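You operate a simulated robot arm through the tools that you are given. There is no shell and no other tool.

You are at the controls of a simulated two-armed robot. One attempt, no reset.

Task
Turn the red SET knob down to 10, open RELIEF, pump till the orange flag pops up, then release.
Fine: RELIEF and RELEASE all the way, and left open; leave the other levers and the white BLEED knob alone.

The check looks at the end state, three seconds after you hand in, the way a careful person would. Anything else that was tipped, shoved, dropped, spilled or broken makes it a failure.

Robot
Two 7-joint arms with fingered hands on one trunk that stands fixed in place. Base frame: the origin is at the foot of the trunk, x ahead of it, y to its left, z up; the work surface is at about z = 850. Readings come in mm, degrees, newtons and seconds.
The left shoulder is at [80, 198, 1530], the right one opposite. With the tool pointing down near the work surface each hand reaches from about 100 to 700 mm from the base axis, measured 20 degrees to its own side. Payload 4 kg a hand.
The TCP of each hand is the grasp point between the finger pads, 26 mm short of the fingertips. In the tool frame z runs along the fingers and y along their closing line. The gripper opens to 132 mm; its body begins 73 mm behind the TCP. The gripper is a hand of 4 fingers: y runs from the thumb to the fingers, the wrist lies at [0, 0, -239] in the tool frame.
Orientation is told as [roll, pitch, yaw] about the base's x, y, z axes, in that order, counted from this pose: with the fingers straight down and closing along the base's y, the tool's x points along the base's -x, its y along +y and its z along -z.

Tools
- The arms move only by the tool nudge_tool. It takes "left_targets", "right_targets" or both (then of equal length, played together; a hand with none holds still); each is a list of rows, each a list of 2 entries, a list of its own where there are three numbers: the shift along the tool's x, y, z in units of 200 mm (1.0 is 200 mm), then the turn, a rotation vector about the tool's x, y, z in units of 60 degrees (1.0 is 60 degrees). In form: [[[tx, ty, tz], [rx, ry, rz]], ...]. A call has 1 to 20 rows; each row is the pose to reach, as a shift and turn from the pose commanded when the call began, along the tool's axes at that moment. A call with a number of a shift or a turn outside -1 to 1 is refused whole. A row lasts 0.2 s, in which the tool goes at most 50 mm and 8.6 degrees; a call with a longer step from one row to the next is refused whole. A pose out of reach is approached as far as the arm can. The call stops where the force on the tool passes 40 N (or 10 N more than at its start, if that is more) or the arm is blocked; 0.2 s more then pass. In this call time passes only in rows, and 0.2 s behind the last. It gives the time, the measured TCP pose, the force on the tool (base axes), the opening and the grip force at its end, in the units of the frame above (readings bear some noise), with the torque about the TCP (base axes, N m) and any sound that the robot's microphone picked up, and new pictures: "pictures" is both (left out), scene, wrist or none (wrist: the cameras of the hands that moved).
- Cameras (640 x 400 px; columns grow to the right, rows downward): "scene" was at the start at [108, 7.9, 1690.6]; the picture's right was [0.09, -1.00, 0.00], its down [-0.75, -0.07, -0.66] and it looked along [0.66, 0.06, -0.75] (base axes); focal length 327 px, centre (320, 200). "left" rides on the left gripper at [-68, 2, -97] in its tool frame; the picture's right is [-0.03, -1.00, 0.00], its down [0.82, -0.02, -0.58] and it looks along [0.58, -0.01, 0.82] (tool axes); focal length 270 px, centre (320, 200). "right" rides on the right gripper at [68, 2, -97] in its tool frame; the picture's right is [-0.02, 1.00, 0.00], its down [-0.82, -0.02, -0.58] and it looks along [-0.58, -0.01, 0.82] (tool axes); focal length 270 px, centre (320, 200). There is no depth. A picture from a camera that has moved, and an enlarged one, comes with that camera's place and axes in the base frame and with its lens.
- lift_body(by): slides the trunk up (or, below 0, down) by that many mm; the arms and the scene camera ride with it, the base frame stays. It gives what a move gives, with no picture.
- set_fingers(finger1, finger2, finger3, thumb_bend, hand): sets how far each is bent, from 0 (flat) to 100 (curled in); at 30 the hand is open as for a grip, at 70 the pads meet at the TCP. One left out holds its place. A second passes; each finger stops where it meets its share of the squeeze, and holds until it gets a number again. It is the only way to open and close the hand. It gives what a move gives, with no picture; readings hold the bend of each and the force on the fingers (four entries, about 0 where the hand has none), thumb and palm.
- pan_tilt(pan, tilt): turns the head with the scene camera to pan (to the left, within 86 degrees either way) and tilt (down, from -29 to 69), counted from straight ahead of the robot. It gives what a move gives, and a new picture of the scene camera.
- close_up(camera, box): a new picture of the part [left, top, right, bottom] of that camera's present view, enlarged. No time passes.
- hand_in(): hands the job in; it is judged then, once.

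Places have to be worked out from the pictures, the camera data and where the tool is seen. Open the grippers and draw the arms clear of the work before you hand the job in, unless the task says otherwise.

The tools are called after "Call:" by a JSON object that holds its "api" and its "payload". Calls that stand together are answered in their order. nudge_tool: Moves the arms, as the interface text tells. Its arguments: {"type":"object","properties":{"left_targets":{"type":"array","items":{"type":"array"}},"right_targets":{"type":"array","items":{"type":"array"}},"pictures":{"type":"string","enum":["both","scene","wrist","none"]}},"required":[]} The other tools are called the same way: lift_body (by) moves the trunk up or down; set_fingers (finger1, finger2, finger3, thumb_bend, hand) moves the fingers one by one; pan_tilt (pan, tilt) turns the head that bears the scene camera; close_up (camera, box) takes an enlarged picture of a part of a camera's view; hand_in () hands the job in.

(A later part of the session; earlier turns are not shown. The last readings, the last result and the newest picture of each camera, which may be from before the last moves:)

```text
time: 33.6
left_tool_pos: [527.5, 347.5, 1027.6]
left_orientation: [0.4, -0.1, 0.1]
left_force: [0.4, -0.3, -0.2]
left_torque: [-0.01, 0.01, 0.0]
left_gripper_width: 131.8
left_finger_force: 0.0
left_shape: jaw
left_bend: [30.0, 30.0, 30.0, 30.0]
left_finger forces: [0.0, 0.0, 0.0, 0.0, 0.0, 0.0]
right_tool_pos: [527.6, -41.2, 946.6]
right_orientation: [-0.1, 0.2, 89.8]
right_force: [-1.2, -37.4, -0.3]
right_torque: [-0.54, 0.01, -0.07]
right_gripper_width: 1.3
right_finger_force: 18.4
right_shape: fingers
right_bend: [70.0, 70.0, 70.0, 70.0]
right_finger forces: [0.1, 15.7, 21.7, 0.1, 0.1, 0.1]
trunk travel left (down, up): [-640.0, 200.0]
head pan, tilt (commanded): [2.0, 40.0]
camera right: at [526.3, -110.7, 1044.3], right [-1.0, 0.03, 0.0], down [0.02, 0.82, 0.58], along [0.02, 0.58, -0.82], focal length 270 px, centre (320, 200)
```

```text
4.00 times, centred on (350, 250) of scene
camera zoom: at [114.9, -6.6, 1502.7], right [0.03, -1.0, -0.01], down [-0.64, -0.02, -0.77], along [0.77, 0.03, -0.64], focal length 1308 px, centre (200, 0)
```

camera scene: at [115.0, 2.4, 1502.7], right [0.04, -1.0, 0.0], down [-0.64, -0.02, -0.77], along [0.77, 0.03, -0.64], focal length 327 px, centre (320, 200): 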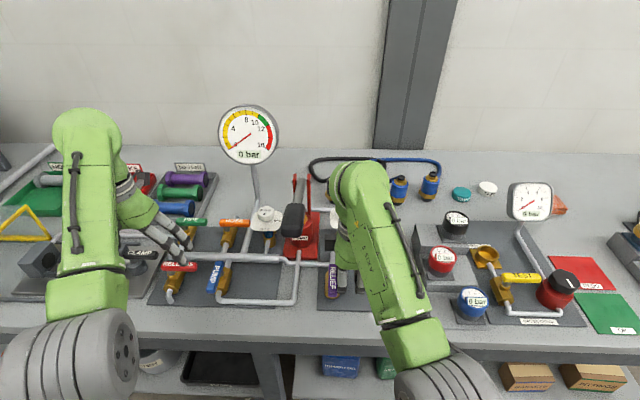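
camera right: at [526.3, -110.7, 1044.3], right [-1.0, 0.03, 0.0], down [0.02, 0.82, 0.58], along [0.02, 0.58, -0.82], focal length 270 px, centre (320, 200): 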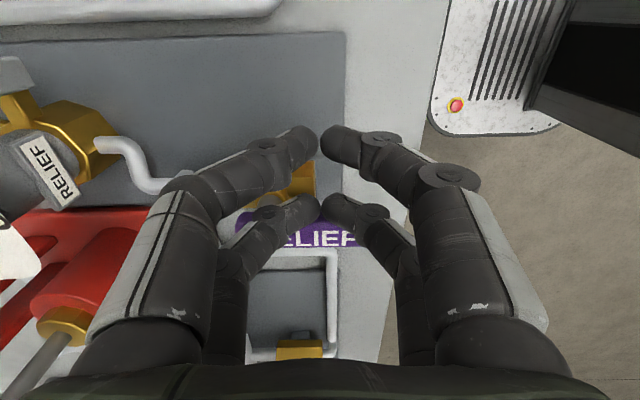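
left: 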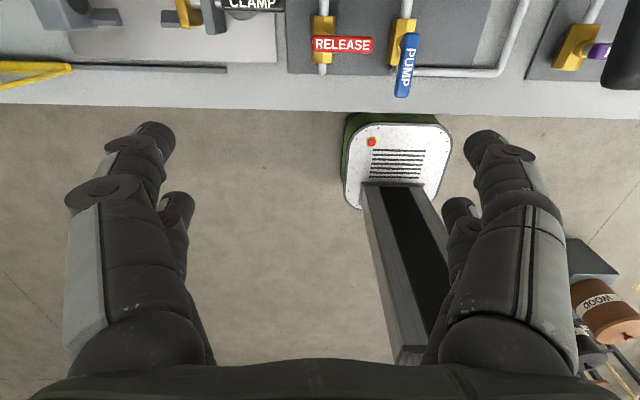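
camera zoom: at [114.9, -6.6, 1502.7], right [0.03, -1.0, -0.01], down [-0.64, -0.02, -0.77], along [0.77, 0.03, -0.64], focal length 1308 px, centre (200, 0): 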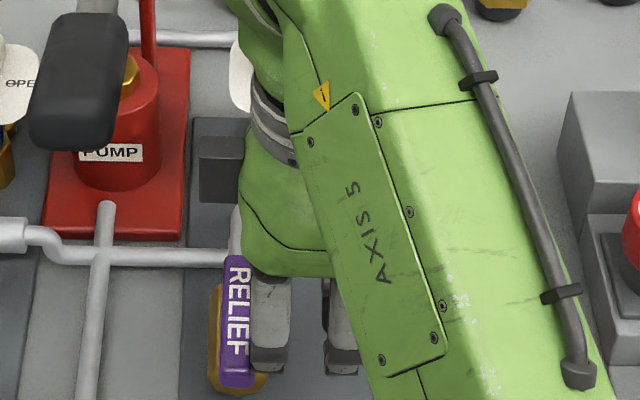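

RELIEF is hard against its stop (37 N). I back the fingers off and lift, then look at the lever and at the pump.

Call:
{"api": "nudge_tool", "payload": {"right_targets": [[[0.06, 0, 0], [0, 0, 0]], [[0.15, 0, 0], [0, 0, 0]], [[0.25, 0, -0.1], [0, 0, 0]], [[0.35, 0, -0.3], [0, 0, 0]], [[0.45, 0, -0.5], [0, 0, 0]], [[0.55, 0, -0.7], [0, 0, 0]], [[0.65, 0, -0.8], [0, 0, 0]], [[0.65, 0, -0.8], [0, 0, 0]]]}}

Call:
{"api": "close_up", "payload": {"camera": "scene", "box": [210, 90, 400, 310]}}

Call:
{"api": "close_up", "payload": {"camera": "scene", "box": [265, 160, 345, 270]}}

Call:
{"api": "close_up", "payload": {"camera": "scene", "box": [310, 190, 390, 300]}}

```text
time: 35.4
left_tool_pos: [527.4, 354.6, 1025.5]
left_orientation: [0.0, 0.0, 0.0]
left_force: [-0.8, 0.6, 1.3]
left_torque: [-0.01, -0.03, 0.01]
left_gripper_width: 132.0
left_finger_force: 0.1
left_shape: jaw
left_bend: [30.0, 30.0, 30.0, 30.0]
left_finger forces: [0.0, 0.0, 0.0, 0.0, 0.0, 0.0]
right_tool_pos: [557.2, -125.7, 1053.7]
right_orientation: [-0.1, 0.1, 89.9]
right_force: [0.9, 0.7, -0.7]
right_torque: [-0.03, 0.0, -0.01]
right_gripper_width: 1.4
right_finger_force: 0.0
right_shape: fingers
right_bend: [70.0, 70.0, 70.0, 70.0]
right_finger forces: [0.0, 0.1, 0.1, 0.1, 0.1, 0.0]
right hand out of reach, approached as far as the arm can: row 4, 5, 6, 7, 8
trunk travel left (down, up): [-640.0, 200.0]
head pan, tilt (commanded): [2.0, 40.0]
camera scene: at [115.4, 3.8, 1502.7], right [0.04, -1.0, 0.0], down [-0.64, -0.02, -0.77], along [0.77, 0.03, -0.64], focal length 327 px, centre (320, 200)
camera right: at [556.5, -194.5, 1150.2], right [-1.0, 0.02, 0.0], down [0.02, 0.82, 0.58], along [0.02, 0.58, -0.82], focal length 270 px, centre (320, 200)
```

scene: 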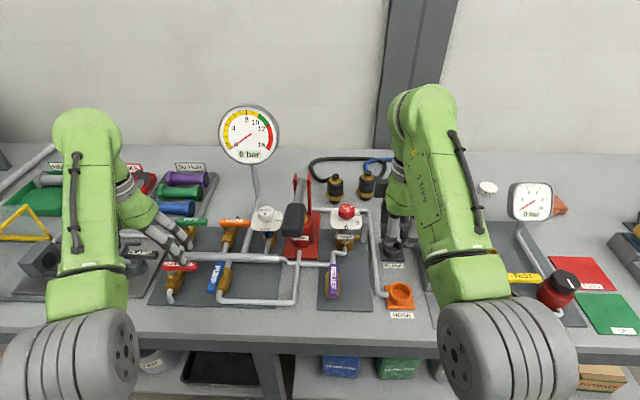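
right: 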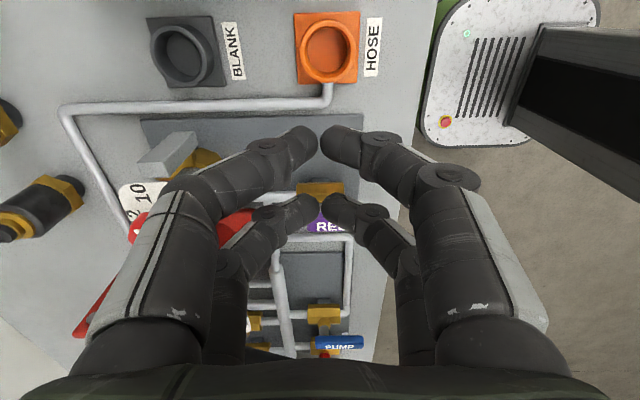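

```text
1.82 times, centred on (305, 200) of scene
camera zoom: at [115.4, 3.8, 1502.7], right [0.04, -1.0, 0.0], down [-0.64, -0.02, -0.77], along [0.77, 0.03, -0.64], focal length 595 px, centre (347, 200)
```

zoom: 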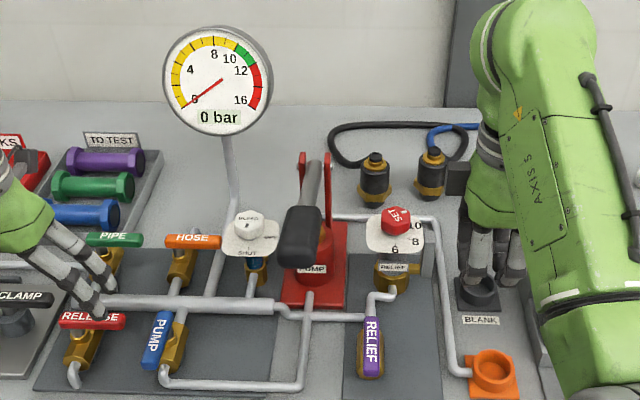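

```text
3.64 times, centred on (305, 215) of scene
camera zoom: at [115.4, 3.8, 1502.7], right [0.04, -1.0, 0.0], down [-0.64, -0.02, -0.77], along [0.77, 0.03, -0.64], focal length 1190 px, centre (374, 146)
```

zoom: 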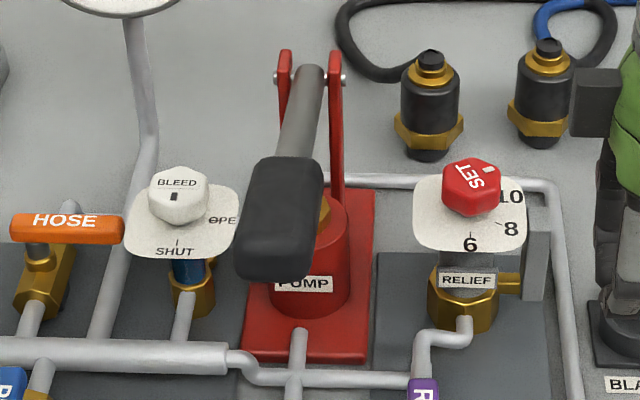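

```text
3.64 times, centred on (350, 245) of scene
camera zoom: at [115.4, 3.8, 1502.7], right [0.04, -1.0, 0.0], down [-0.64, -0.02, -0.77], along [0.77, 0.03, -0.64], focal length 1190 px, centre (211, 36)
```

zoom: 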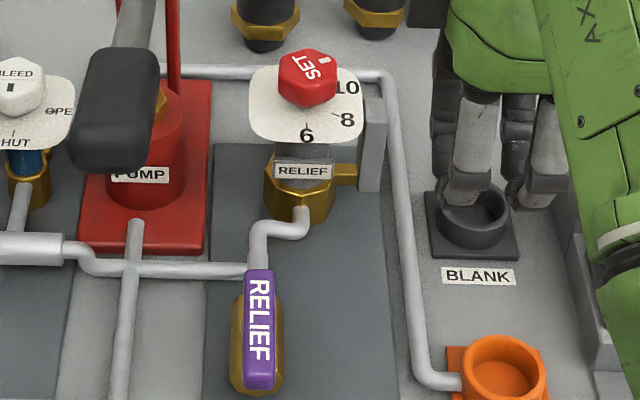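

RELIEF lies fully along its pipe now, pointing at the robot. Next the pump: its grip runs from about (622, 70, 1065) to (531, 70, 1085), pivot near (755, 70, 1029). I raise the right hand and carry it, turning back, above the grip.

Call:
{"api": "nudge_tool", "payload": {"right_targets": [[[0, 0, -0.15], [0, 0, 0.125]], [[-0.08, 0, -0.3], [0, 0, 0.25]], [[-0.2, -0.02, -0.42], [0, 0, 0.375]], [[-0.34, -0.05, -0.52], [0, 0, 0.5]], [[-0.48, -0.07, -0.6], [0, 0, 0.625]], [[-0.62, -0.09, -0.65], [0, 0, 0.75]], [[-0.62, -0.09, -0.65], [0, 0, 0.75]]]}}

```text
time: 37.0
left_tool_pos: [527.0, 353.6, 1025.0]
left_orientation: [0.0, -0.1, 0.0]
left_force: [-0.1, 0.3, -0.6]
left_torque: [0.01, -0.01, -0.01]
left_gripper_width: 132.1
left_finger_force: 0.1
left_shape: jaw
left_bend: [30.0, 30.0, 30.0, 30.0]
left_finger forces: [0.0, 0.0, 0.1, 0.0, 0.0, 0.0]
right_tool_pos: [622.9, 12.5, 1161.8]
right_orientation: [-0.1, 0.0, 45.0]
right_force: [-0.8, 0.2, 0.1]
right_torque: [0.02, 0.02, 0.01]
right_gripper_width: 1.4
right_finger_force: 0.0
right_shape: fingers
right_bend: [70.0, 70.0, 70.0, 70.0]
right_finger forces: [0.0, 0.1, 0.0, 0.0, 0.0, 0.0]
right hand out of reach, approached as far as the arm can: row 1, 2, 3, 4, 5, 6, 7
trunk travel left (down, up): [-640.0, 200.0]
head pan, tilt (commanded): [2.0, 40.0]
camera scene: at [115.1, 2.8, 1502.7], right [0.04, -1.0, 0.0], down [-0.64, -0.02, -0.77], along [0.77, 0.03, -0.64], focal length 327 px, centre (320, 200)
camera right: at [575.3, -34.0, 1258.9], right [-0.69, 0.73, 0.0], down [0.59, 0.56, 0.58], along [0.42, 0.4, -0.82], focal length 270 px, centre (320, 200)
```

scene: 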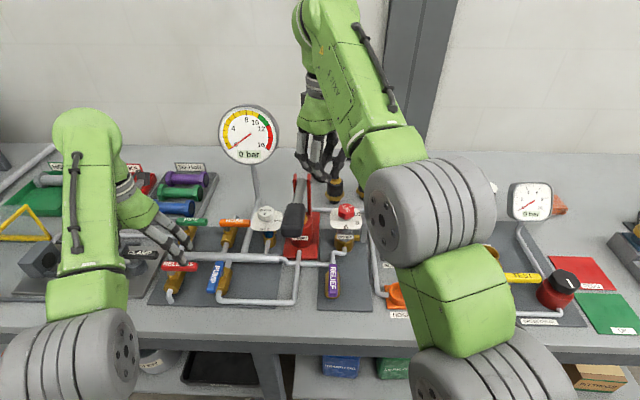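
right: 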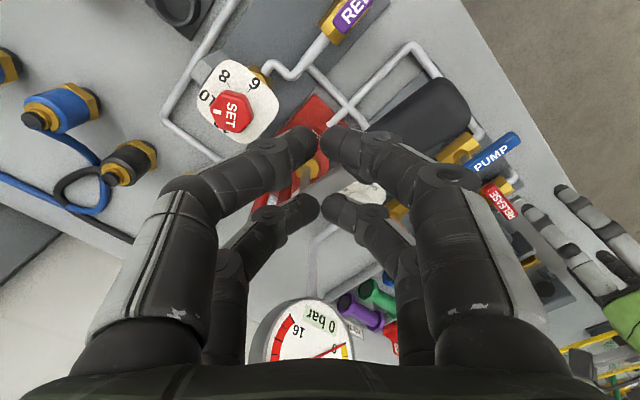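

The arm couldn't fold in as close as asked and went to (625, 13, 1162), clear of everything. I now ask for a spot further out, above the grip at (600, 70), turning to yaw 0.

Call:
{"api": "nudge_tool", "payload": {"right_targets": [[[-0.02, 0.05, -0.03], [0, 0, 0.125]], [[-0.04, 0.1, -0.05], [0, 0, 0.25]], [[-0.06, 0.15, -0.05], [0, 0, 0.375]], [[-0.08, 0.2, -0.05], [0, 0, 0.5]], [[-0.1, 0.25, -0.05], [0, 0, 0.625]], [[-0.115, 0.29, -0.05], [0, 0, 0.75]], [[-0.115, 0.29, -0.05], [0, 0, 0.75]]]}}

```text
time: 38.6
left_tool_pos: [528.2, 354.5, 1024.5]
left_orientation: [0.0, 0.0, 0.0]
left_force: [0.6, -0.8, -0.1]
left_torque: [0.02, 0.0, -0.01]
left_gripper_width: 132.0
left_finger_force: 0.1
left_shape: jaw
left_bend: [30.0, 30.0, 30.0, 30.0]
left_finger forces: [0.1, 0.1, 0.0, 0.1, 0.0, 0.0]
right_tool_pos: [601.6, 72.2, 1171.3]
right_orientation: [0.0, 0.1, 0.0]
right_force: [-0.6, -0.1, 0.3]
right_torque: [-0.01, 0.01, 0.02]
right_gripper_width: 1.4
right_finger_force: 0.1
right_shape: fingers
right_bend: [70.0, 70.0, 70.0, 70.0]
right_finger forces: [0.0, 0.0, 0.0, 0.0, 0.0, 0.0]
right hand out of reach, approached as far as the arm can: row 1, 2, 3, 4, 5, 6, 7
trunk travel left (down, up): [-640.0, 200.0]
head pan, tilt (commanded): [2.0, 40.0]
camera scene: at [114.9, 3.6, 1502.7], right [0.04, -1.0, 0.0], down [-0.64, -0.02, -0.77], along [0.77, 0.03, -0.64], focal length 327 px, centre (320, 200)
camera right: at [532.6, 73.5, 1267.0], right [0.03, 1.0, 0.0], down [0.82, -0.02, 0.58], along [0.58, -0.02, -0.82], focal length 270 px, centre (320, 200)
```

scene: 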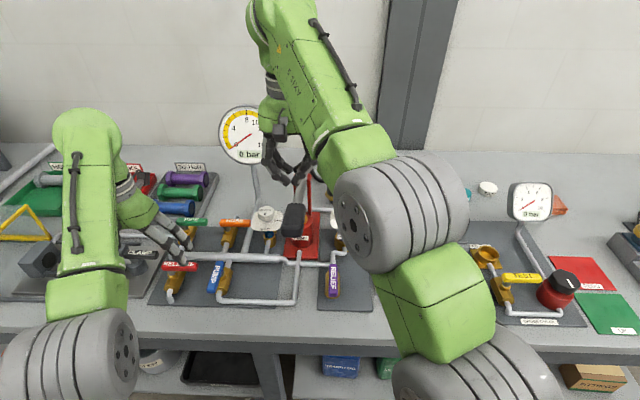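
right: 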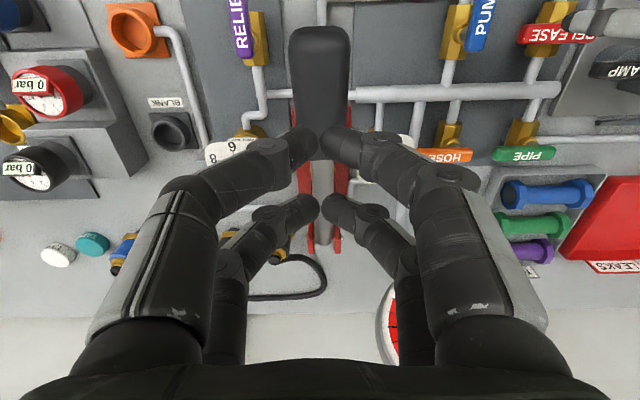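

The hand is right above the pump grip (grip centred at y≈72, near end x≈541). I open the fingers and descend so they straddle the grip.

Call:
{"api": "set_fingers", "payload": {"hand": "right", "finger1": 42, "finger2": 42, "finger3": 42, "thumb_bend": 42}}

Call:
{"api": "nudge_tool", "payload": {"right_targets": [[[0.02, 0, 0.1], [0, 0, 0]], [[0.04, 0, 0.2], [0, 0, 0]], [[0.06, 0, 0.3], [0, 0, 0]], [[0.06, 0, 0.35], [0, 0, 0]], [[0.06, 0, 0.35], [0, 0, 0]]]}}

Call:
{"api": "close_up", "payload": {"camera": "scene", "box": [200, 90, 400, 270]}}

```text
time: 39.6
left_tool_pos: [526.5, 353.0, 1024.6]
left_orientation: [0.1, 0.0, -0.1]
left_force: [0.7, -0.6, -0.4]
left_torque: [0.02, 0.02, 0.01]
left_gripper_width: 132.1
left_finger_force: 0.0
left_shape: jaw
left_bend: [30.0, 30.0, 30.0, 30.0]
left_finger forces: [0.1, 0.0, 0.0, 0.0, 0.0, 0.1]
right_tool_pos: [600.8, 70.3, 1169.9]
right_orientation: [-0.1, 0.0, 0.0]
right_force: [0.4, 0.4, 0.0]
right_torque: [-0.03, -0.01, 0.0]
right_gripper_width: 92.6
right_finger_force: 0.1
right_shape: fingers
right_bend: [42.0, 42.0, 42.0, 42.0]
right_finger forces: [0.0, 0.0, 0.0, 0.1, 0.1, 0.1]
trunk travel left (down, up): [-640.0, 200.0]
head pan, tilt (commanded): [2.0, 40.0]
```

```text
time: 40.8
left_tool_pos: [527.5, 352.7, 1024.4]
left_orientation: [0.1, 0.0, 0.0]
left_force: [-0.2, 0.5, -0.3]
left_torque: [0.0, 0.02, 0.01]
left_gripper_width: 131.7
left_finger_force: 0.0
left_shape: jaw
left_bend: [30.0, 30.0, 30.0, 30.0]
left_finger forces: [0.1, 0.0, 0.0, 0.1, 0.0, 0.1]
right_tool_pos: [586.3, 71.1, 1101.1]
right_orientation: [0.0, 0.0, 0.0]
right_force: [-0.5, 0.1, -0.2]
right_torque: [0.0, -0.03, -0.01]
right_gripper_width: 92.7
right_finger_force: 0.2
right_shape: fingers
right_bend: [42.0, 42.0, 42.0, 42.0]
right_finger forces: [0.1, 0.1, 0.0, 0.0, 0.0, 0.2]
trunk travel left (down, up): [-640.0, 200.0]
head pan, tilt (commanded): [2.0, 40.0]
camera scene: at [114.9, 3.5, 1502.7], right [0.04, -1.0, 0.0], down [-0.64, -0.02, -0.77], along [0.77, 0.03, -0.64], focal length 327 px, centre (320, 200)
camera right: at [518.9, 73.4, 1197.4], right [0.02, 1.0, 0.0], down [0.82, -0.02, 0.58], along [0.58, -0.01, -0.82], focal length 270 px, centre (320, 200)
```

scene: 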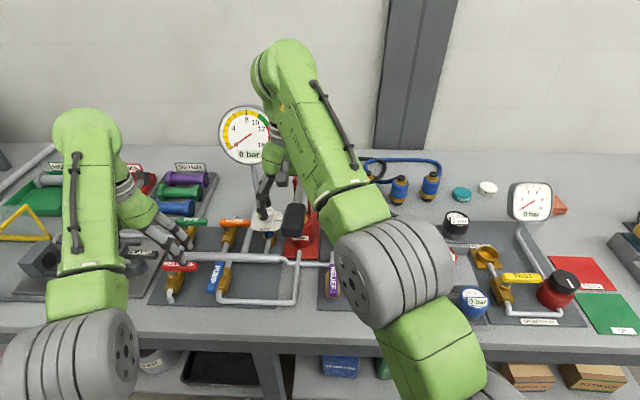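
right: 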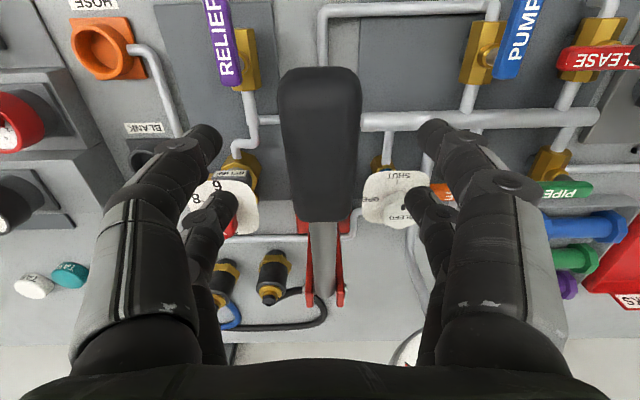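

```text
2.22 times, centred on (300, 180) of scene
camera zoom: at [114.9, 3.5, 1502.7], right [0.04, -1.0, 0.0], down [-0.64, -0.02, -0.77], along [0.77, 0.03, -0.64], focal length 727 px, centre (364, 244)
```

zoom: 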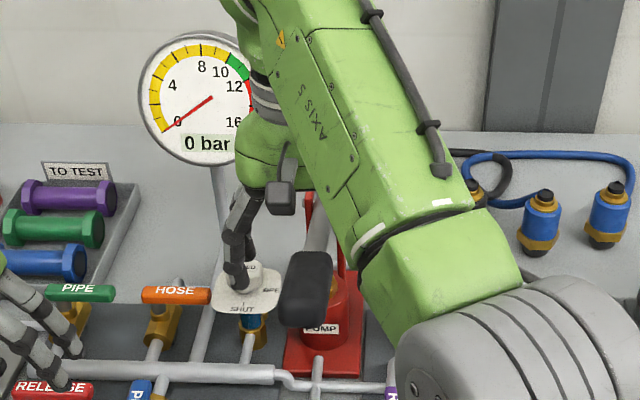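

The grip runs from about (542, 72, 1052) to (657, 72, 1029), so its axis under the hand is near z 1043. The gauge stays in view. I descend 56 mm so the fingers reach on both sides of the grip.

Call:
{"api": "nudge_tool", "payload": {"right_targets": [[[0, 0, 0.1], [0, 0, 0]], [[0, 0, 0.2], [0, 0, 0]], [[0, 0, 0.28], [0, 0, 0]], [[0, 0, 0.28], [0, 0, 0]]]}}

Call:
{"api": "set_fingers", "payload": {"hand": "right", "finger1": 62, "finger2": 62, "finger3": 62, "thumb_bend": 62}}

Call:
{"api": "close_up", "payload": {"camera": "right", "box": [120, 0, 520, 320]}}

```text
time: 41.8
left_tool_pos: [525.6, 353.1, 1024.5]
left_orientation: [0.0, 0.0, 0.0]
left_force: [1.1, 0.1, 0.1]
left_torque: [0.02, -0.01, -0.01]
left_gripper_width: 131.6
left_finger_force: 0.0
left_shape: jaw
left_bend: [30.0, 30.0, 30.0, 30.0]
left_finger forces: [0.0, 0.0, 0.1, 0.1, 0.0, 0.1]
right_tool_pos: [586.5, 70.5, 1043.5]
right_orientation: [0.0, 0.0, 0.0]
right_force: [-0.6, 0.8, -0.3]
right_torque: [-0.05, -0.03, 0.01]
right_gripper_width: 92.4
right_finger_force: 0.1
right_shape: fingers
right_bend: [42.0, 42.0, 42.0, 42.0]
right_finger forces: [0.1, 0.0, 0.0, 0.0, 0.0, 0.1]
trunk travel left (down, up): [-640.0, 200.0]
head pan, tilt (commanded): [2.0, 40.0]
camera scene: at [114.9, 3.5, 1502.7], right [0.04, -1.0, 0.0], down [-0.64, -0.02, -0.77], along [0.77, 0.03, -0.64], focal length 327 px, centre (320, 200)
camera right: at [518.5, 73.5, 1140.6], right [0.02, 1.0, 0.0], down [0.82, -0.02, 0.58], along [0.58, -0.01, -0.82], focal length 270 px, centre (320, 200)
```

scene: 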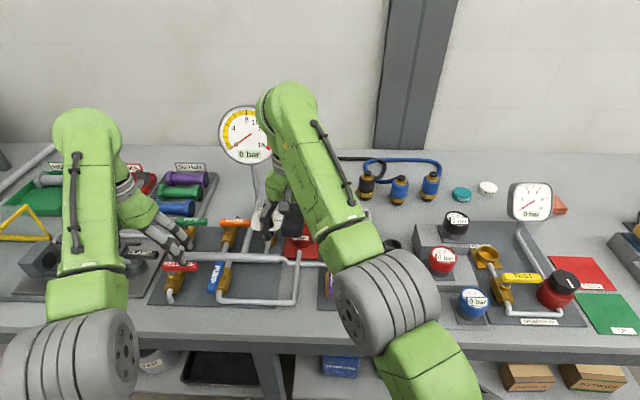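
right: 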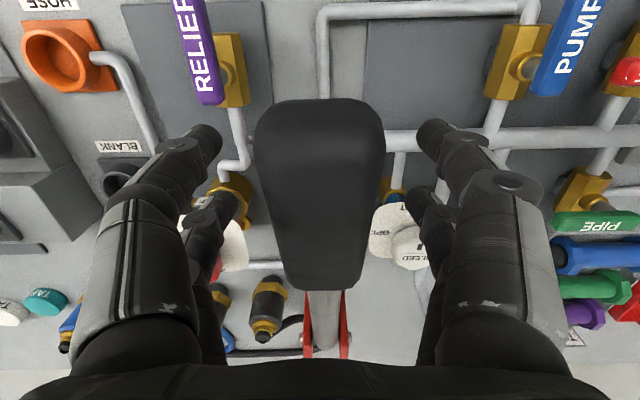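

```text
time: 42.8
left_tool_pos: [527.8, 354.4, 1024.5]
left_orientation: [0.1, 0.0, 0.0]
left_force: [0.9, 0.8, -0.6]
left_torque: [-0.02, -0.04, -0.03]
left_gripper_width: 131.8
left_finger_force: 0.0
left_shape: jaw
left_bend: [30.0, 30.0, 30.0, 30.0]
left_finger forces: [0.0, 0.1, 0.0, 0.0, 0.0, 0.0]
right_tool_pos: [587.2, 72.0, 1043.4]
right_orientation: [0.0, -0.1, 0.0]
right_force: [-0.4, 0.2, -2.2]
right_torque: [0.04, 0.0, 0.02]
right_gripper_width: 26.9
right_finger_force: 1.8
right_shape: fingers
right_bend: [62.0, 60.0, 61.0, 62.0]
right_finger forces: [0.1, 1.7, 1.2, 0.0, 0.5, 0.1]
trunk travel left (down, up): [-640.0, 200.0]
head pan, tilt (commanded): [2.0, 40.0]
```

```text
1.25 times, centred on (320, 160) of right
camera zoom: at [518.6, 73.5, 1140.7], right [0.02, 1.0, 0.0], down [0.82, -0.02, 0.58], along [0.58, -0.01, -0.82], focal length 338 px, centre (320, 250)
```

zoom: 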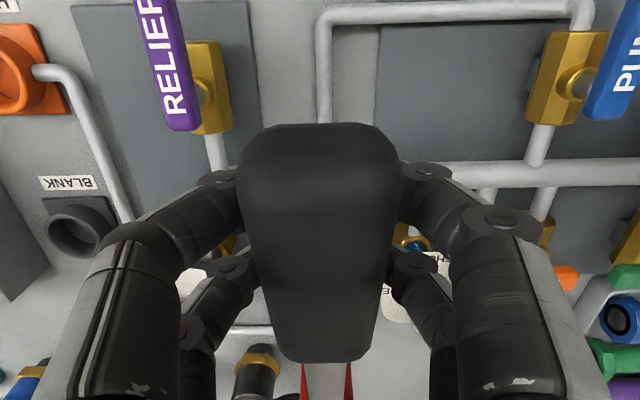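

All four digits wrap the grip with tips curling beneath it. I squeeze harder, then try the first 10° of a down-stroke along the lever's arc to feel the resistance.

Call:
{"api": "set_fingers", "payload": {"hand": "right", "finger1": 76, "finger2": 76, "finger3": 76, "thumb_bend": 76}}

Call:
{"api": "nudge_tool", "payload": {"right_targets": [[[0.004, 0, 0.04], [0, -0.04, 0]], [[0.008, 0, 0.08], [0, -0.083, 0]], [[0.011, 0, 0.12], [0, -0.125, 0]], [[0.0135, 0, 0.155], [0, -0.1667, 0]]]}}

Call:
{"api": "close_up", "payload": {"camera": "scene", "box": [210, 90, 340, 270]}}

```text
time: 43.8
left_tool_pos: [528.0, 352.4, 1024.3]
left_orientation: [0.1, 0.0, 0.0]
left_force: [-0.6, -0.2, -0.3]
left_torque: [0.01, -0.01, -0.02]
left_gripper_width: 131.8
left_finger_force: 0.1
left_shape: jaw
left_bend: [30.0, 30.0, 30.0, 30.0]
left_finger forces: [0.0, 0.0, 0.0, 0.0, 0.0, 0.0]
right_tool_pos: [585.6, 69.7, 1041.3]
right_orientation: [-0.2, 0.3, 0.0]
right_force: [-9.1, -8.4, -22.2]
right_torque: [-0.12, -0.11, 0.17]
right_gripper_width: 13.0
right_finger_force: 26.0
right_shape: fingers
right_bend: [73.0, 64.0, 68.0, 63.0]
right_finger forces: [13.7, 9.6, 10.5, 0.0, 19.3, 0.0]
trunk travel left (down, up): [-640.0, 200.0]
head pan, tilt (commanded): [2.0, 40.0]
```

```text
time: 44.8
left_tool_pos: [524.8, 352.7, 1026.6]
left_orientation: [0.1, -0.1, 0.1]
left_force: [0.1, 0.6, -0.1]
left_torque: [0.01, -0.04, 0.03]
left_gripper_width: 132.1
left_finger_force: 0.1
left_shape: jaw
left_bend: [30.0, 30.0, 30.0, 30.0]
left_finger forces: [0.0, 0.0, 0.0, 0.1, 0.0, 0.0]
right_tool_pos: [582.5, 70.1, 1015.7]
right_orientation: [0.0, -10.2, 0.1]
right_force: [-10.2, -9.5, 0.6]
right_torque: [-0.13, 0.33, 0.27]
right_gripper_width: 8.7
right_finger_force: 23.2
right_shape: fingers
right_bend: [74.0, 65.0, 68.0, 63.0]
right_finger forces: [8.3, 9.5, 8.9, 0.0, 18.7, 0.0]
trunk travel left (down, up): [-640.0, 200.0]
head pan, tilt (commanded): [2.0, 40.0]
camera scene: at [112.4, 1.1, 1503.0], right [0.04, -1.0, 0.0], down [-0.64, -0.02, -0.77], along [0.77, 0.03, -0.64], focal length 327 px, centre (320, 200)
camera right: at [499.2, 71.7, 1099.7], right [0.02, 1.0, 0.01], down [0.7, -0.02, 0.71], along [0.71, -0.01, -0.7], focal length 270 px, centre (320, 200)
```

scene: 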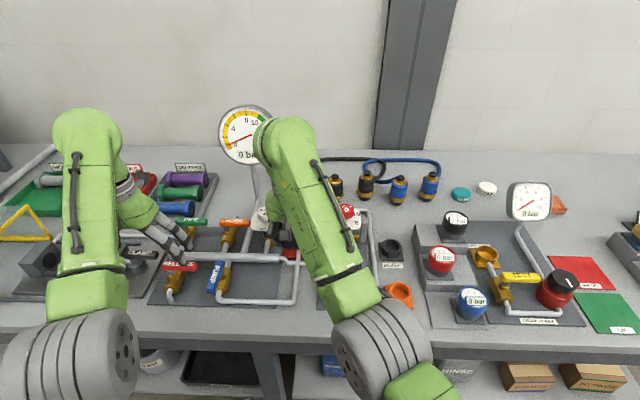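
right: 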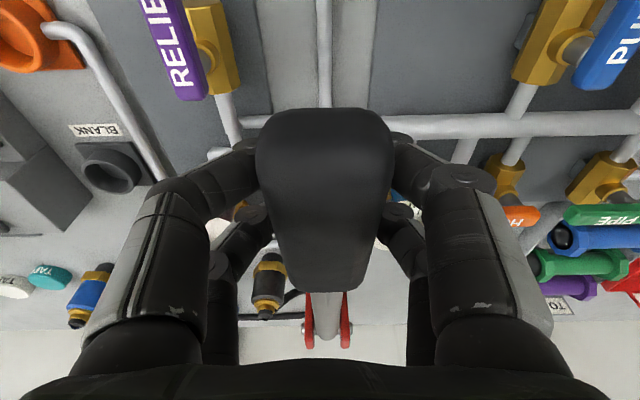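

```text
2.22 times, centred on (275, 180) of scene
camera zoom: at [112.4, 1.1, 1503.0], right [0.04, -1.0, 0.0], down [-0.64, -0.02, -0.77], along [0.77, 0.03, -0.64], focal length 727 px, centre (420, 244)
```

zoom: 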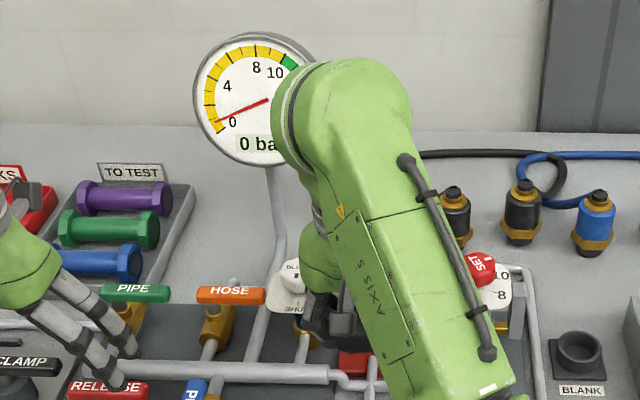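

The gauge already rose to about 0.7 bar with a modest resistance, and the lever follows. I go on down to find the bottom of the stroke.

Call:
{"api": "nudge_tool", "payload": {"right_targets": [[[0.0101, 0, 0.0784], [0, -0.0833, 0]], [[0.0134, 0, 0.1573], [0, -0.1667, 0]], [[0.0097, 0, 0.2363], [0, -0.25, 0]], [[0.0097, 0, 0.2363], [0, -0.25, 0]]]}}

Call:
{"api": "close_up", "payload": {"camera": "scene", "box": [210, 90, 340, 270]}}

```text
time: 45.8
left_tool_pos: [528.1, 354.4, 1025.4]
left_orientation: [0.0, 0.0, 0.1]
left_force: [-0.4, 0.2, 0.0]
left_torque: [-0.02, 0.02, 0.01]
left_gripper_width: 131.8
left_finger_force: 0.0
left_shape: jaw
left_bend: [30.0, 30.0, 30.0, 30.0]
left_finger forces: [0.0, 0.0, 0.0, 0.1, 0.1, 0.1]
right_tool_pos: [592.5, 73.7, 966.4]
right_orientation: [0.0, -25.1, 0.0]
right_force: [-2.5, -0.1, 3.0]
right_torque: [0.09, 0.05, 0.01]
right_gripper_width: 0.0
right_finger_force: 1.6
right_shape: fingers
right_bend: [74.0, 71.0, 72.0, 73.0]
right_finger forces: [0.0, 0.0, 0.0, 0.0, 0.4, 2.6]
trunk travel left (down, up): [-640.0, 200.0]
head pan, tilt (commanded): [2.0, 40.0]
camera scene: at [116.8, 5.1, 1502.7], right [0.04, -1.0, 0.0], down [-0.64, -0.02, -0.77], along [0.76, 0.03, -0.64], focal length 327 px, centre (320, 200)
camera right: at [490.2, 75.1, 1026.2], right [0.02, 1.0, 0.01], down [0.49, -0.02, 0.87], along [0.87, -0.01, -0.49], focal length 270 px, centre (320, 200)
```

scene: 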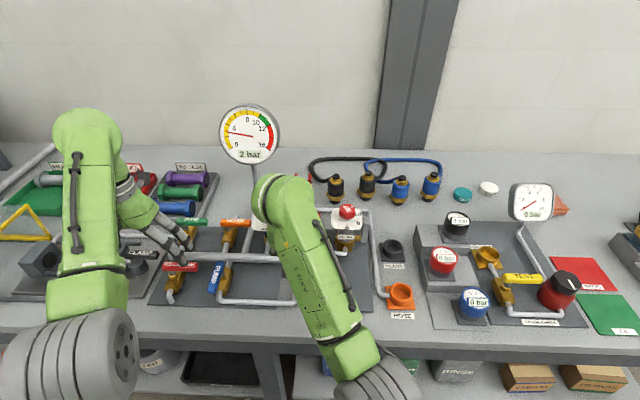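
right: 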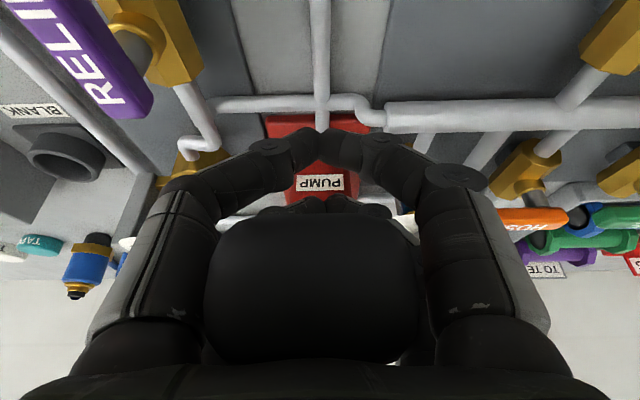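

```text
2.22 times, centred on (275, 180) of scene
camera zoom: at [116.8, 5.1, 1502.7], right [0.04, -1.0, 0.0], down [-0.64, -0.02, -0.77], along [0.76, 0.03, -0.64], focal length 727 px, centre (420, 244)
```

zoom: 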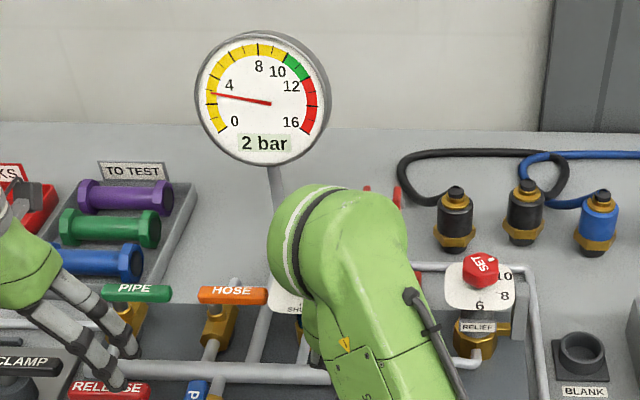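

The gauge reads 2 bar; the grip slipped up into the palm while the fingers closed below it. I open the fingers and rise, levelling the hand, to see whether the handle springs back up by itself.

Call:
{"api": "set_fingers", "payload": {"hand": "right", "finger1": 42, "finger2": 42, "finger3": 42, "thumb_bend": 42}}

Call:
{"api": "nudge_tool", "payload": {"right_targets": [[[-0.04, 0, -0.09], [0, 0.1, 0]], [[-0.08, 0, -0.18], [0, 0.2, 0]], [[-0.12, 0, -0.27], [0, 0.3, 0]], [[-0.17, 0, -0.38], [0, 0.4167, 0]], [[-0.2113, 0, -0.453], [0, 0.4167, 0]], [[-0.2113, 0, -0.453], [0, 0.4167, 0]]]}}

Call:
{"api": "close_up", "payload": {"camera": "scene", "box": [210, 90, 340, 270]}}

```text
time: 46.8
left_tool_pos: [527.3, 354.3, 1026.4]
left_orientation: [0.0, -0.1, -0.1]
left_force: [0.3, 0.2, 0.8]
left_torque: [0.0, -0.02, -0.03]
left_gripper_width: 132.2
left_finger_force: 0.0
left_shape: jaw
left_bend: [30.0, 30.0, 30.0, 30.0]
left_finger forces: [0.0, 0.1, 0.0, 0.0, 0.0, 0.1]
right_tool_pos: [590.3, 72.8, 965.8]
right_orientation: [-0.1, -25.0, 0.1]
right_force: [-1.1, -0.1, 2.1]
right_torque: [-0.02, 0.14, -0.04]
right_gripper_width: 92.3
right_finger_force: 1.9
right_shape: fingers
right_bend: [42.0, 42.0, 42.0, 42.0]
right_finger forces: [1.0, 0.0, 0.0, 0.0, 0.1, 1.9]
trunk travel left (down, up): [-640.0, 200.0]
head pan, tilt (commanded): [2.0, 40.0]
```

```text
time: 48.2
left_tool_pos: [527.4, 354.0, 1025.2]
left_orientation: [0.0, 0.1, 0.0]
left_force: [-0.2, -1.3, 0.3]
left_torque: [-0.01, -0.03, 0.0]
left_gripper_width: 132.2
left_finger_force: 0.1
left_shape: jaw
left_bend: [30.0, 30.0, 30.0, 30.0]
left_finger forces: [0.1, 0.1, 0.1, 0.0, 0.0, 0.1]
right_tool_pos: [589.4, 71.0, 1066.3]
right_orientation: [0.0, -0.1, -0.1]
right_force: [0.6, 0.2, 0.8]
right_torque: [-0.03, -0.02, 0.0]
right_gripper_width: 92.5
right_finger_force: 0.1
right_shape: fingers
right_bend: [42.0, 42.0, 42.0, 42.0]
right_finger forces: [0.0, 0.0, 0.0, 0.0, 0.1, 0.0]
trunk travel left (down, up): [-640.0, 200.0]
head pan, tilt (commanded): [2.0, 40.0]
camera scene: at [114.9, 3.3, 1502.7], right [0.04, -1.0, 0.0], down [-0.64, -0.02, -0.77], along [0.77, 0.03, -0.64], focal length 327 px, centre (320, 200)
camera right: at [522.5, 73.5, 1163.4], right [0.02, 1.0, 0.0], down [0.82, -0.02, 0.58], along [0.58, -0.01, -0.82], focal length 270 px, centre (320, 200)
```

scene: 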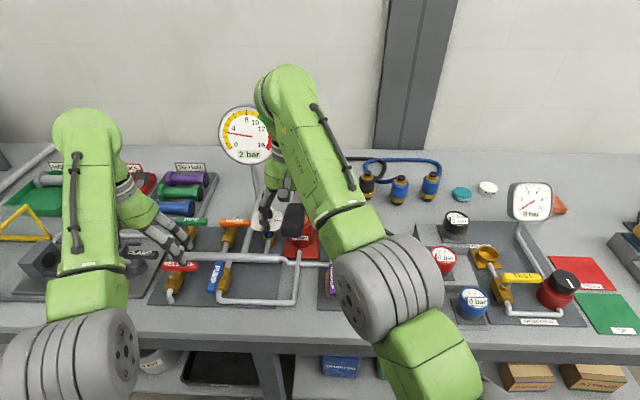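
right: 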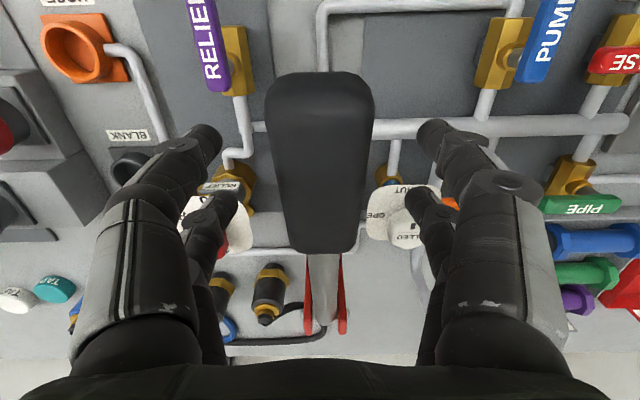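

```text
2.22 times, centred on (275, 180) of scene
camera zoom: at [114.9, 3.3, 1502.7], right [0.04, -1.0, 0.0], down [-0.64, -0.02, -0.77], along [0.77, 0.03, -0.64], focal length 727 px, centre (420, 244)
```

zoom: 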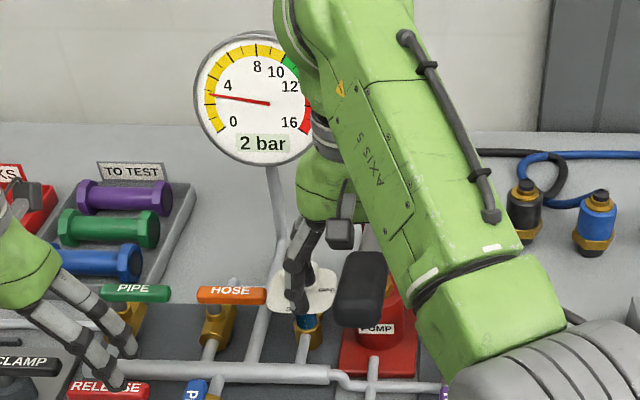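

The handle sprang back up on its own and the gauge holds about 2.7 bar (2 shown), so pressing from above is enough. I lift clear, close the fingers into a blunt pusher and press down on the outer part of the grip.

Call:
{"api": "nudge_tool", "payload": {"right_targets": [[[0.03, 0, -0.1], [0, 0, 0]], [[0.06, 0, -0.2], [0, 0, 0]], [[0.09, 0, -0.27], [0, 0, 0]], [[0.09, 0, -0.27], [0, 0, 0]]], "pictures": "none"}}

Call:
{"api": "set_fingers", "payload": {"hand": "right", "finger1": 70, "finger2": 70, "finger3": 70, "thumb_bend": 70}}

Call:
{"api": "close_up", "payload": {"camera": "right", "box": [0, 0, 640, 400]}}

Call:
{"api": "close_up", "payload": {"camera": "scene", "box": [210, 90, 340, 270]}}

```text
time: 49.2
left_tool_pos: [528.2, 353.5, 1024.6]
left_orientation: [0.0, 0.0, 0.0]
left_force: [-0.6, 0.1, -0.5]
left_torque: [-0.01, 0.03, 0.01]
left_gripper_width: 132.2
left_finger_force: 0.1
left_shape: jaw
left_bend: [30.0, 30.0, 30.0, 30.0]
left_finger forces: [0.1, 0.0, 0.0, 0.0, 0.1, 0.0]
right_tool_pos: [575.1, 72.1, 1118.8]
right_orientation: [0.0, -0.1, -0.1]
right_force: [0.7, -0.1, 0.4]
right_torque: [0.02, 0.01, 0.01]
right_gripper_width: 92.7
right_finger_force: 0.0
right_shape: fingers
right_bend: [42.0, 42.0, 42.0, 42.0]
right_finger forces: [0.0, 0.1, 0.1, 0.1, 0.0, 0.1]
right hand out of reach, approached as far as the arm can: row 3
trunk travel left (down, up): [-640.0, 200.0]
head pan, tilt (commanded): [2.0, 40.0]
```

```text
time: 50.2
left_tool_pos: [526.4, 353.3, 1025.1]
left_orientation: [0.0, -0.1, 0.0]
left_force: [0.9, 0.3, 0.5]
left_torque: [-0.02, 0.02, -0.05]
left_gripper_width: 131.9
left_finger_force: 0.1
left_shape: jaw
left_bend: [30.0, 30.0, 30.0, 30.0]
left_finger forces: [0.0, 0.1, 0.0, 0.1, 0.0, 0.1]
right_tool_pos: [575.1, 73.4, 1119.4]
right_orientation: [0.0, 0.0, 0.0]
right_force: [-0.1, -0.1, 0.5]
right_torque: [-0.01, -0.02, -0.01]
right_gripper_width: 1.4
right_finger_force: 0.0
right_shape: fingers
right_bend: [70.0, 70.0, 70.0, 70.0]
right_finger forces: [0.0, 0.0, 0.0, 0.0, 0.0, 0.0]
trunk travel left (down, up): [-640.0, 200.0]
head pan, tilt (commanded): [2.0, 40.0]
```

```text
1.00 times, centred on (320, 200) of right (not enlarged: the box is as wide or as high as the picture)
camera zoom: at [507.1, 74.6, 1216.3], right [0.02, 1.0, 0.0], down [0.82, -0.02, 0.58], along [0.58, -0.01, -0.82], focal length 270 px, centre (320, 200)
```

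zoom: 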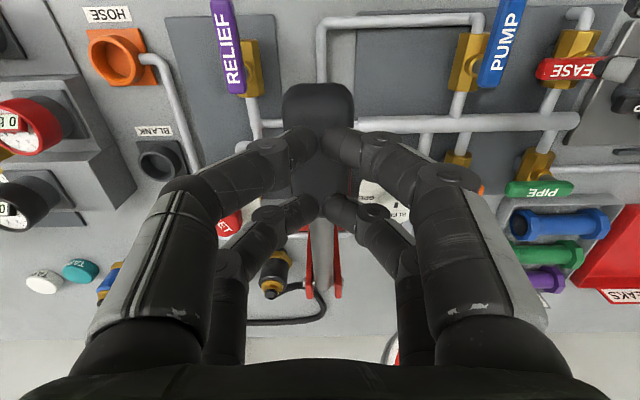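

```text
2.22 times, centred on (275, 180) of scene
camera zoom: at [114.9, 3.5, 1502.7], right [0.04, -1.0, 0.0], down [-0.64, -0.02, -0.77], along [0.77, 0.03, -0.64], focal length 727 px, centre (420, 244)
```

zoom: 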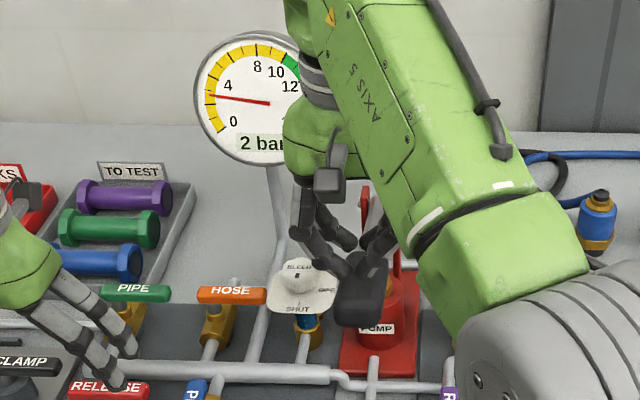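

The closed tips are lined up over the grip. I press the first full stroke down in steps, watching the force.

Call:
{"api": "nudge_tool", "payload": {"right_targets": [[[0, 0, 0.08], [0, 0, 0]], [[0, 0, 0.15], [0, 0, 0]], [[0, 0, 0.21], [0, 0, 0]], [[0, 0, 0.27], [0, 0, 0]], [[0, 0, 0.33], [0, 0, 0]], [[0, 0, 0.39], [0, 0, 0]], [[0, 0, 0.45], [0, 0, 0]], [[0, 0, 0.51], [0, 0, 0]]]}}

Call:
{"api": "close_up", "payload": {"camera": "scene", "box": [210, 90, 340, 270]}}

```text
time: 52.0
left_tool_pos: [527.4, 353.0, 1024.9]
left_orientation: [0.1, 0.0, 0.0]
left_force: [-0.2, -0.3, 0.8]
left_torque: [0.0, 0.01, 0.01]
left_gripper_width: 131.8
left_finger_force: 0.2
left_shape: jaw
left_bend: [30.0, 30.0, 30.0, 30.0]
left_finger forces: [0.0, 0.0, 0.1, 0.0, 0.0, 0.0]
right_tool_pos: [572.5, 71.1, 1017.1]
right_orientation: [0.0, 0.1, 0.0]
right_force: [-1.5, -0.6, 5.3]
right_torque: [0.01, -0.04, 0.01]
right_gripper_width: 0.4
right_finger_force: 2.7
right_shape: fingers
right_bend: [70.0, 70.0, 70.0, 70.0]
right_finger forces: [0.0, 2.6, 2.8, 0.1, 0.0, 0.1]
trunk travel left (down, up): [-640.0, 200.0]
head pan, tilt (commanded): [2.0, 40.0]
camera scene: at [114.2, 3.7, 1502.8], right [0.04, -1.0, 0.0], down [-0.64, -0.02, -0.77], along [0.77, 0.03, -0.64], focal length 327 px, centre (320, 200)
camera right: at [504.3, 73.4, 1114.3], right [0.02, 1.0, 0.0], down [0.82, -0.02, 0.58], along [0.58, -0.01, -0.82], focal length 270 px, centre (320, 200)
```

scene: 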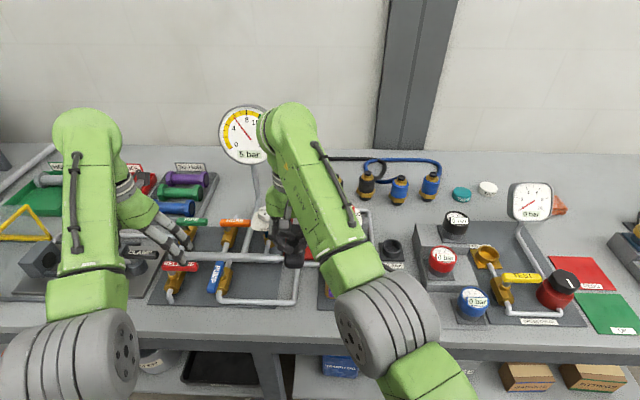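
right: 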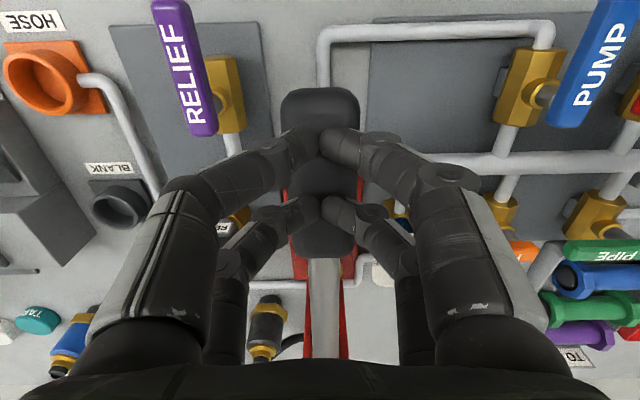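

```text
2.22 times, centred on (275, 180) of scene
camera zoom: at [114.2, 3.7, 1502.8], right [0.04, -1.0, 0.0], down [-0.64, -0.02, -0.77], along [0.77, 0.03, -0.64], focal length 727 px, centre (420, 244)
```

zoom: 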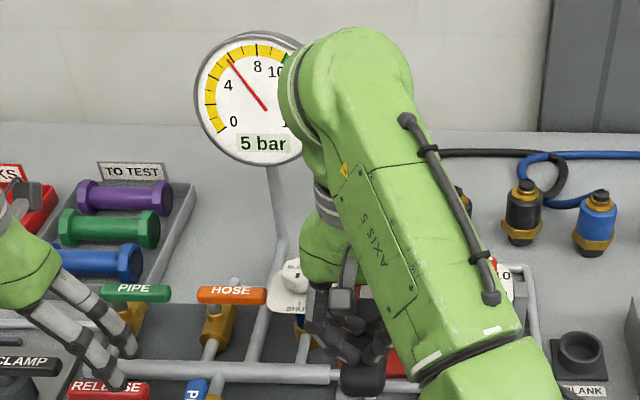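

The stroke took the gauge from about 2.7 to 5.7 bar with only a few newtons. I let the handle up and press a second full stroke.

Call:
{"api": "nudge_tool", "payload": {"right_targets": [[[0, 0, -0.1], [0, 0, 0]], [[0, 0, -0.2], [0, 0, 0]], [[0, 0, -0.3], [0, 0, 0]], [[0, 0, -0.4], [0, 0, 0]], [[0, 0, -0.46], [0, 0, 0]], [[0, 0, -0.46], [0, 0, 0]], [[0, 0, -0.4], [0, 0, 0]], [[0, 0, -0.34], [0, 0, 0]], [[0, 0, -0.28], [0, 0, 0]], [[0, 0, -0.22], [0, 0, 0]], [[0, 0, -0.16], [0, 0, 0]], [[0, 0, -0.1], [0, 0, 0]], [[0, 0, -0.05], [0, 0, 0]], [[0, 0, 0], [0, 0, 0]]]}}

Call:
{"api": "close_up", "payload": {"camera": "scene", "box": [210, 90, 390, 270]}}

```text
time: 55.0
left_tool_pos: [526.2, 354.2, 1026.2]
left_orientation: [0.0, 0.0, 0.0]
left_force: [-0.4, 0.6, -0.4]
left_torque: [-0.03, 0.0, -0.01]
left_gripper_width: 131.9
left_finger_force: 0.1
left_shape: jaw
left_bend: [30.0, 30.0, 30.0, 30.0]
left_finger forces: [0.0, 0.0, 0.0, 0.0, 0.1, 0.0]
right_tool_pos: [572.8, 71.7, 1019.6]
right_orientation: [0.1, 0.0, 0.1]
right_force: [-2.1, 0.5, 5.3]
right_torque: [0.0, -0.04, 0.04]
right_gripper_width: 0.8
right_finger_force: 2.8
right_shape: fingers
right_bend: [70.0, 71.0, 70.0, 70.0]
right_finger forces: [0.0, 3.7, 1.6, 0.1, 0.0, 0.0]
trunk travel left (down, up): [-640.0, 200.0]
head pan, tilt (commanded): [2.0, 40.0]
camera scene: at [114.0, 3.9, 1502.8], right [0.04, -1.0, 0.0], down [-0.64, -0.02, -0.77], along [0.77, 0.03, -0.64], focal length 327 px, centre (320, 200)
camera right: at [504.9, 74.1, 1116.2], right [0.02, 1.0, 0.0], down [0.82, -0.02, 0.58], along [0.58, -0.01, -0.82], focal length 270 px, centre (320, 200)
```

scene: 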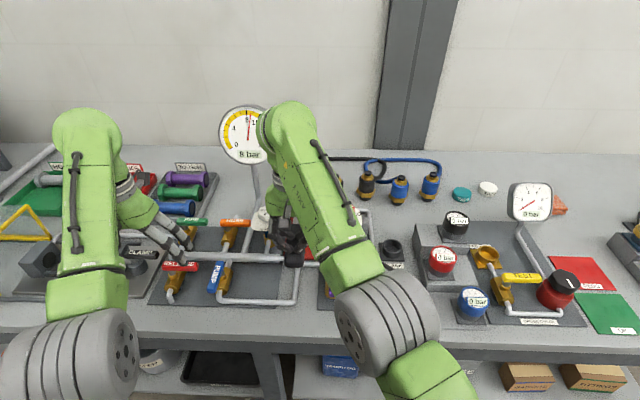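
right: 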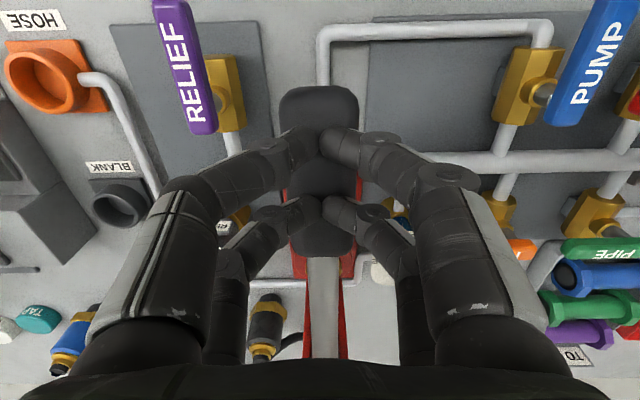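

```text
2.22 times, centred on (300, 180) of scene
camera zoom: at [114.0, 3.9, 1502.8], right [0.04, -1.0, 0.0], down [-0.64, -0.02, -0.77], along [0.77, 0.03, -0.64], focal length 727 px, centre (364, 244)
```

zoom: 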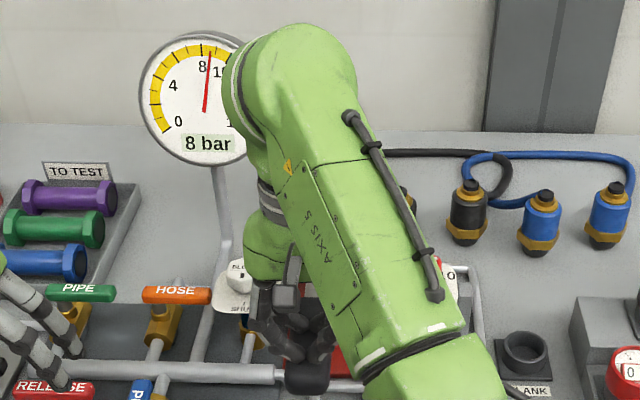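

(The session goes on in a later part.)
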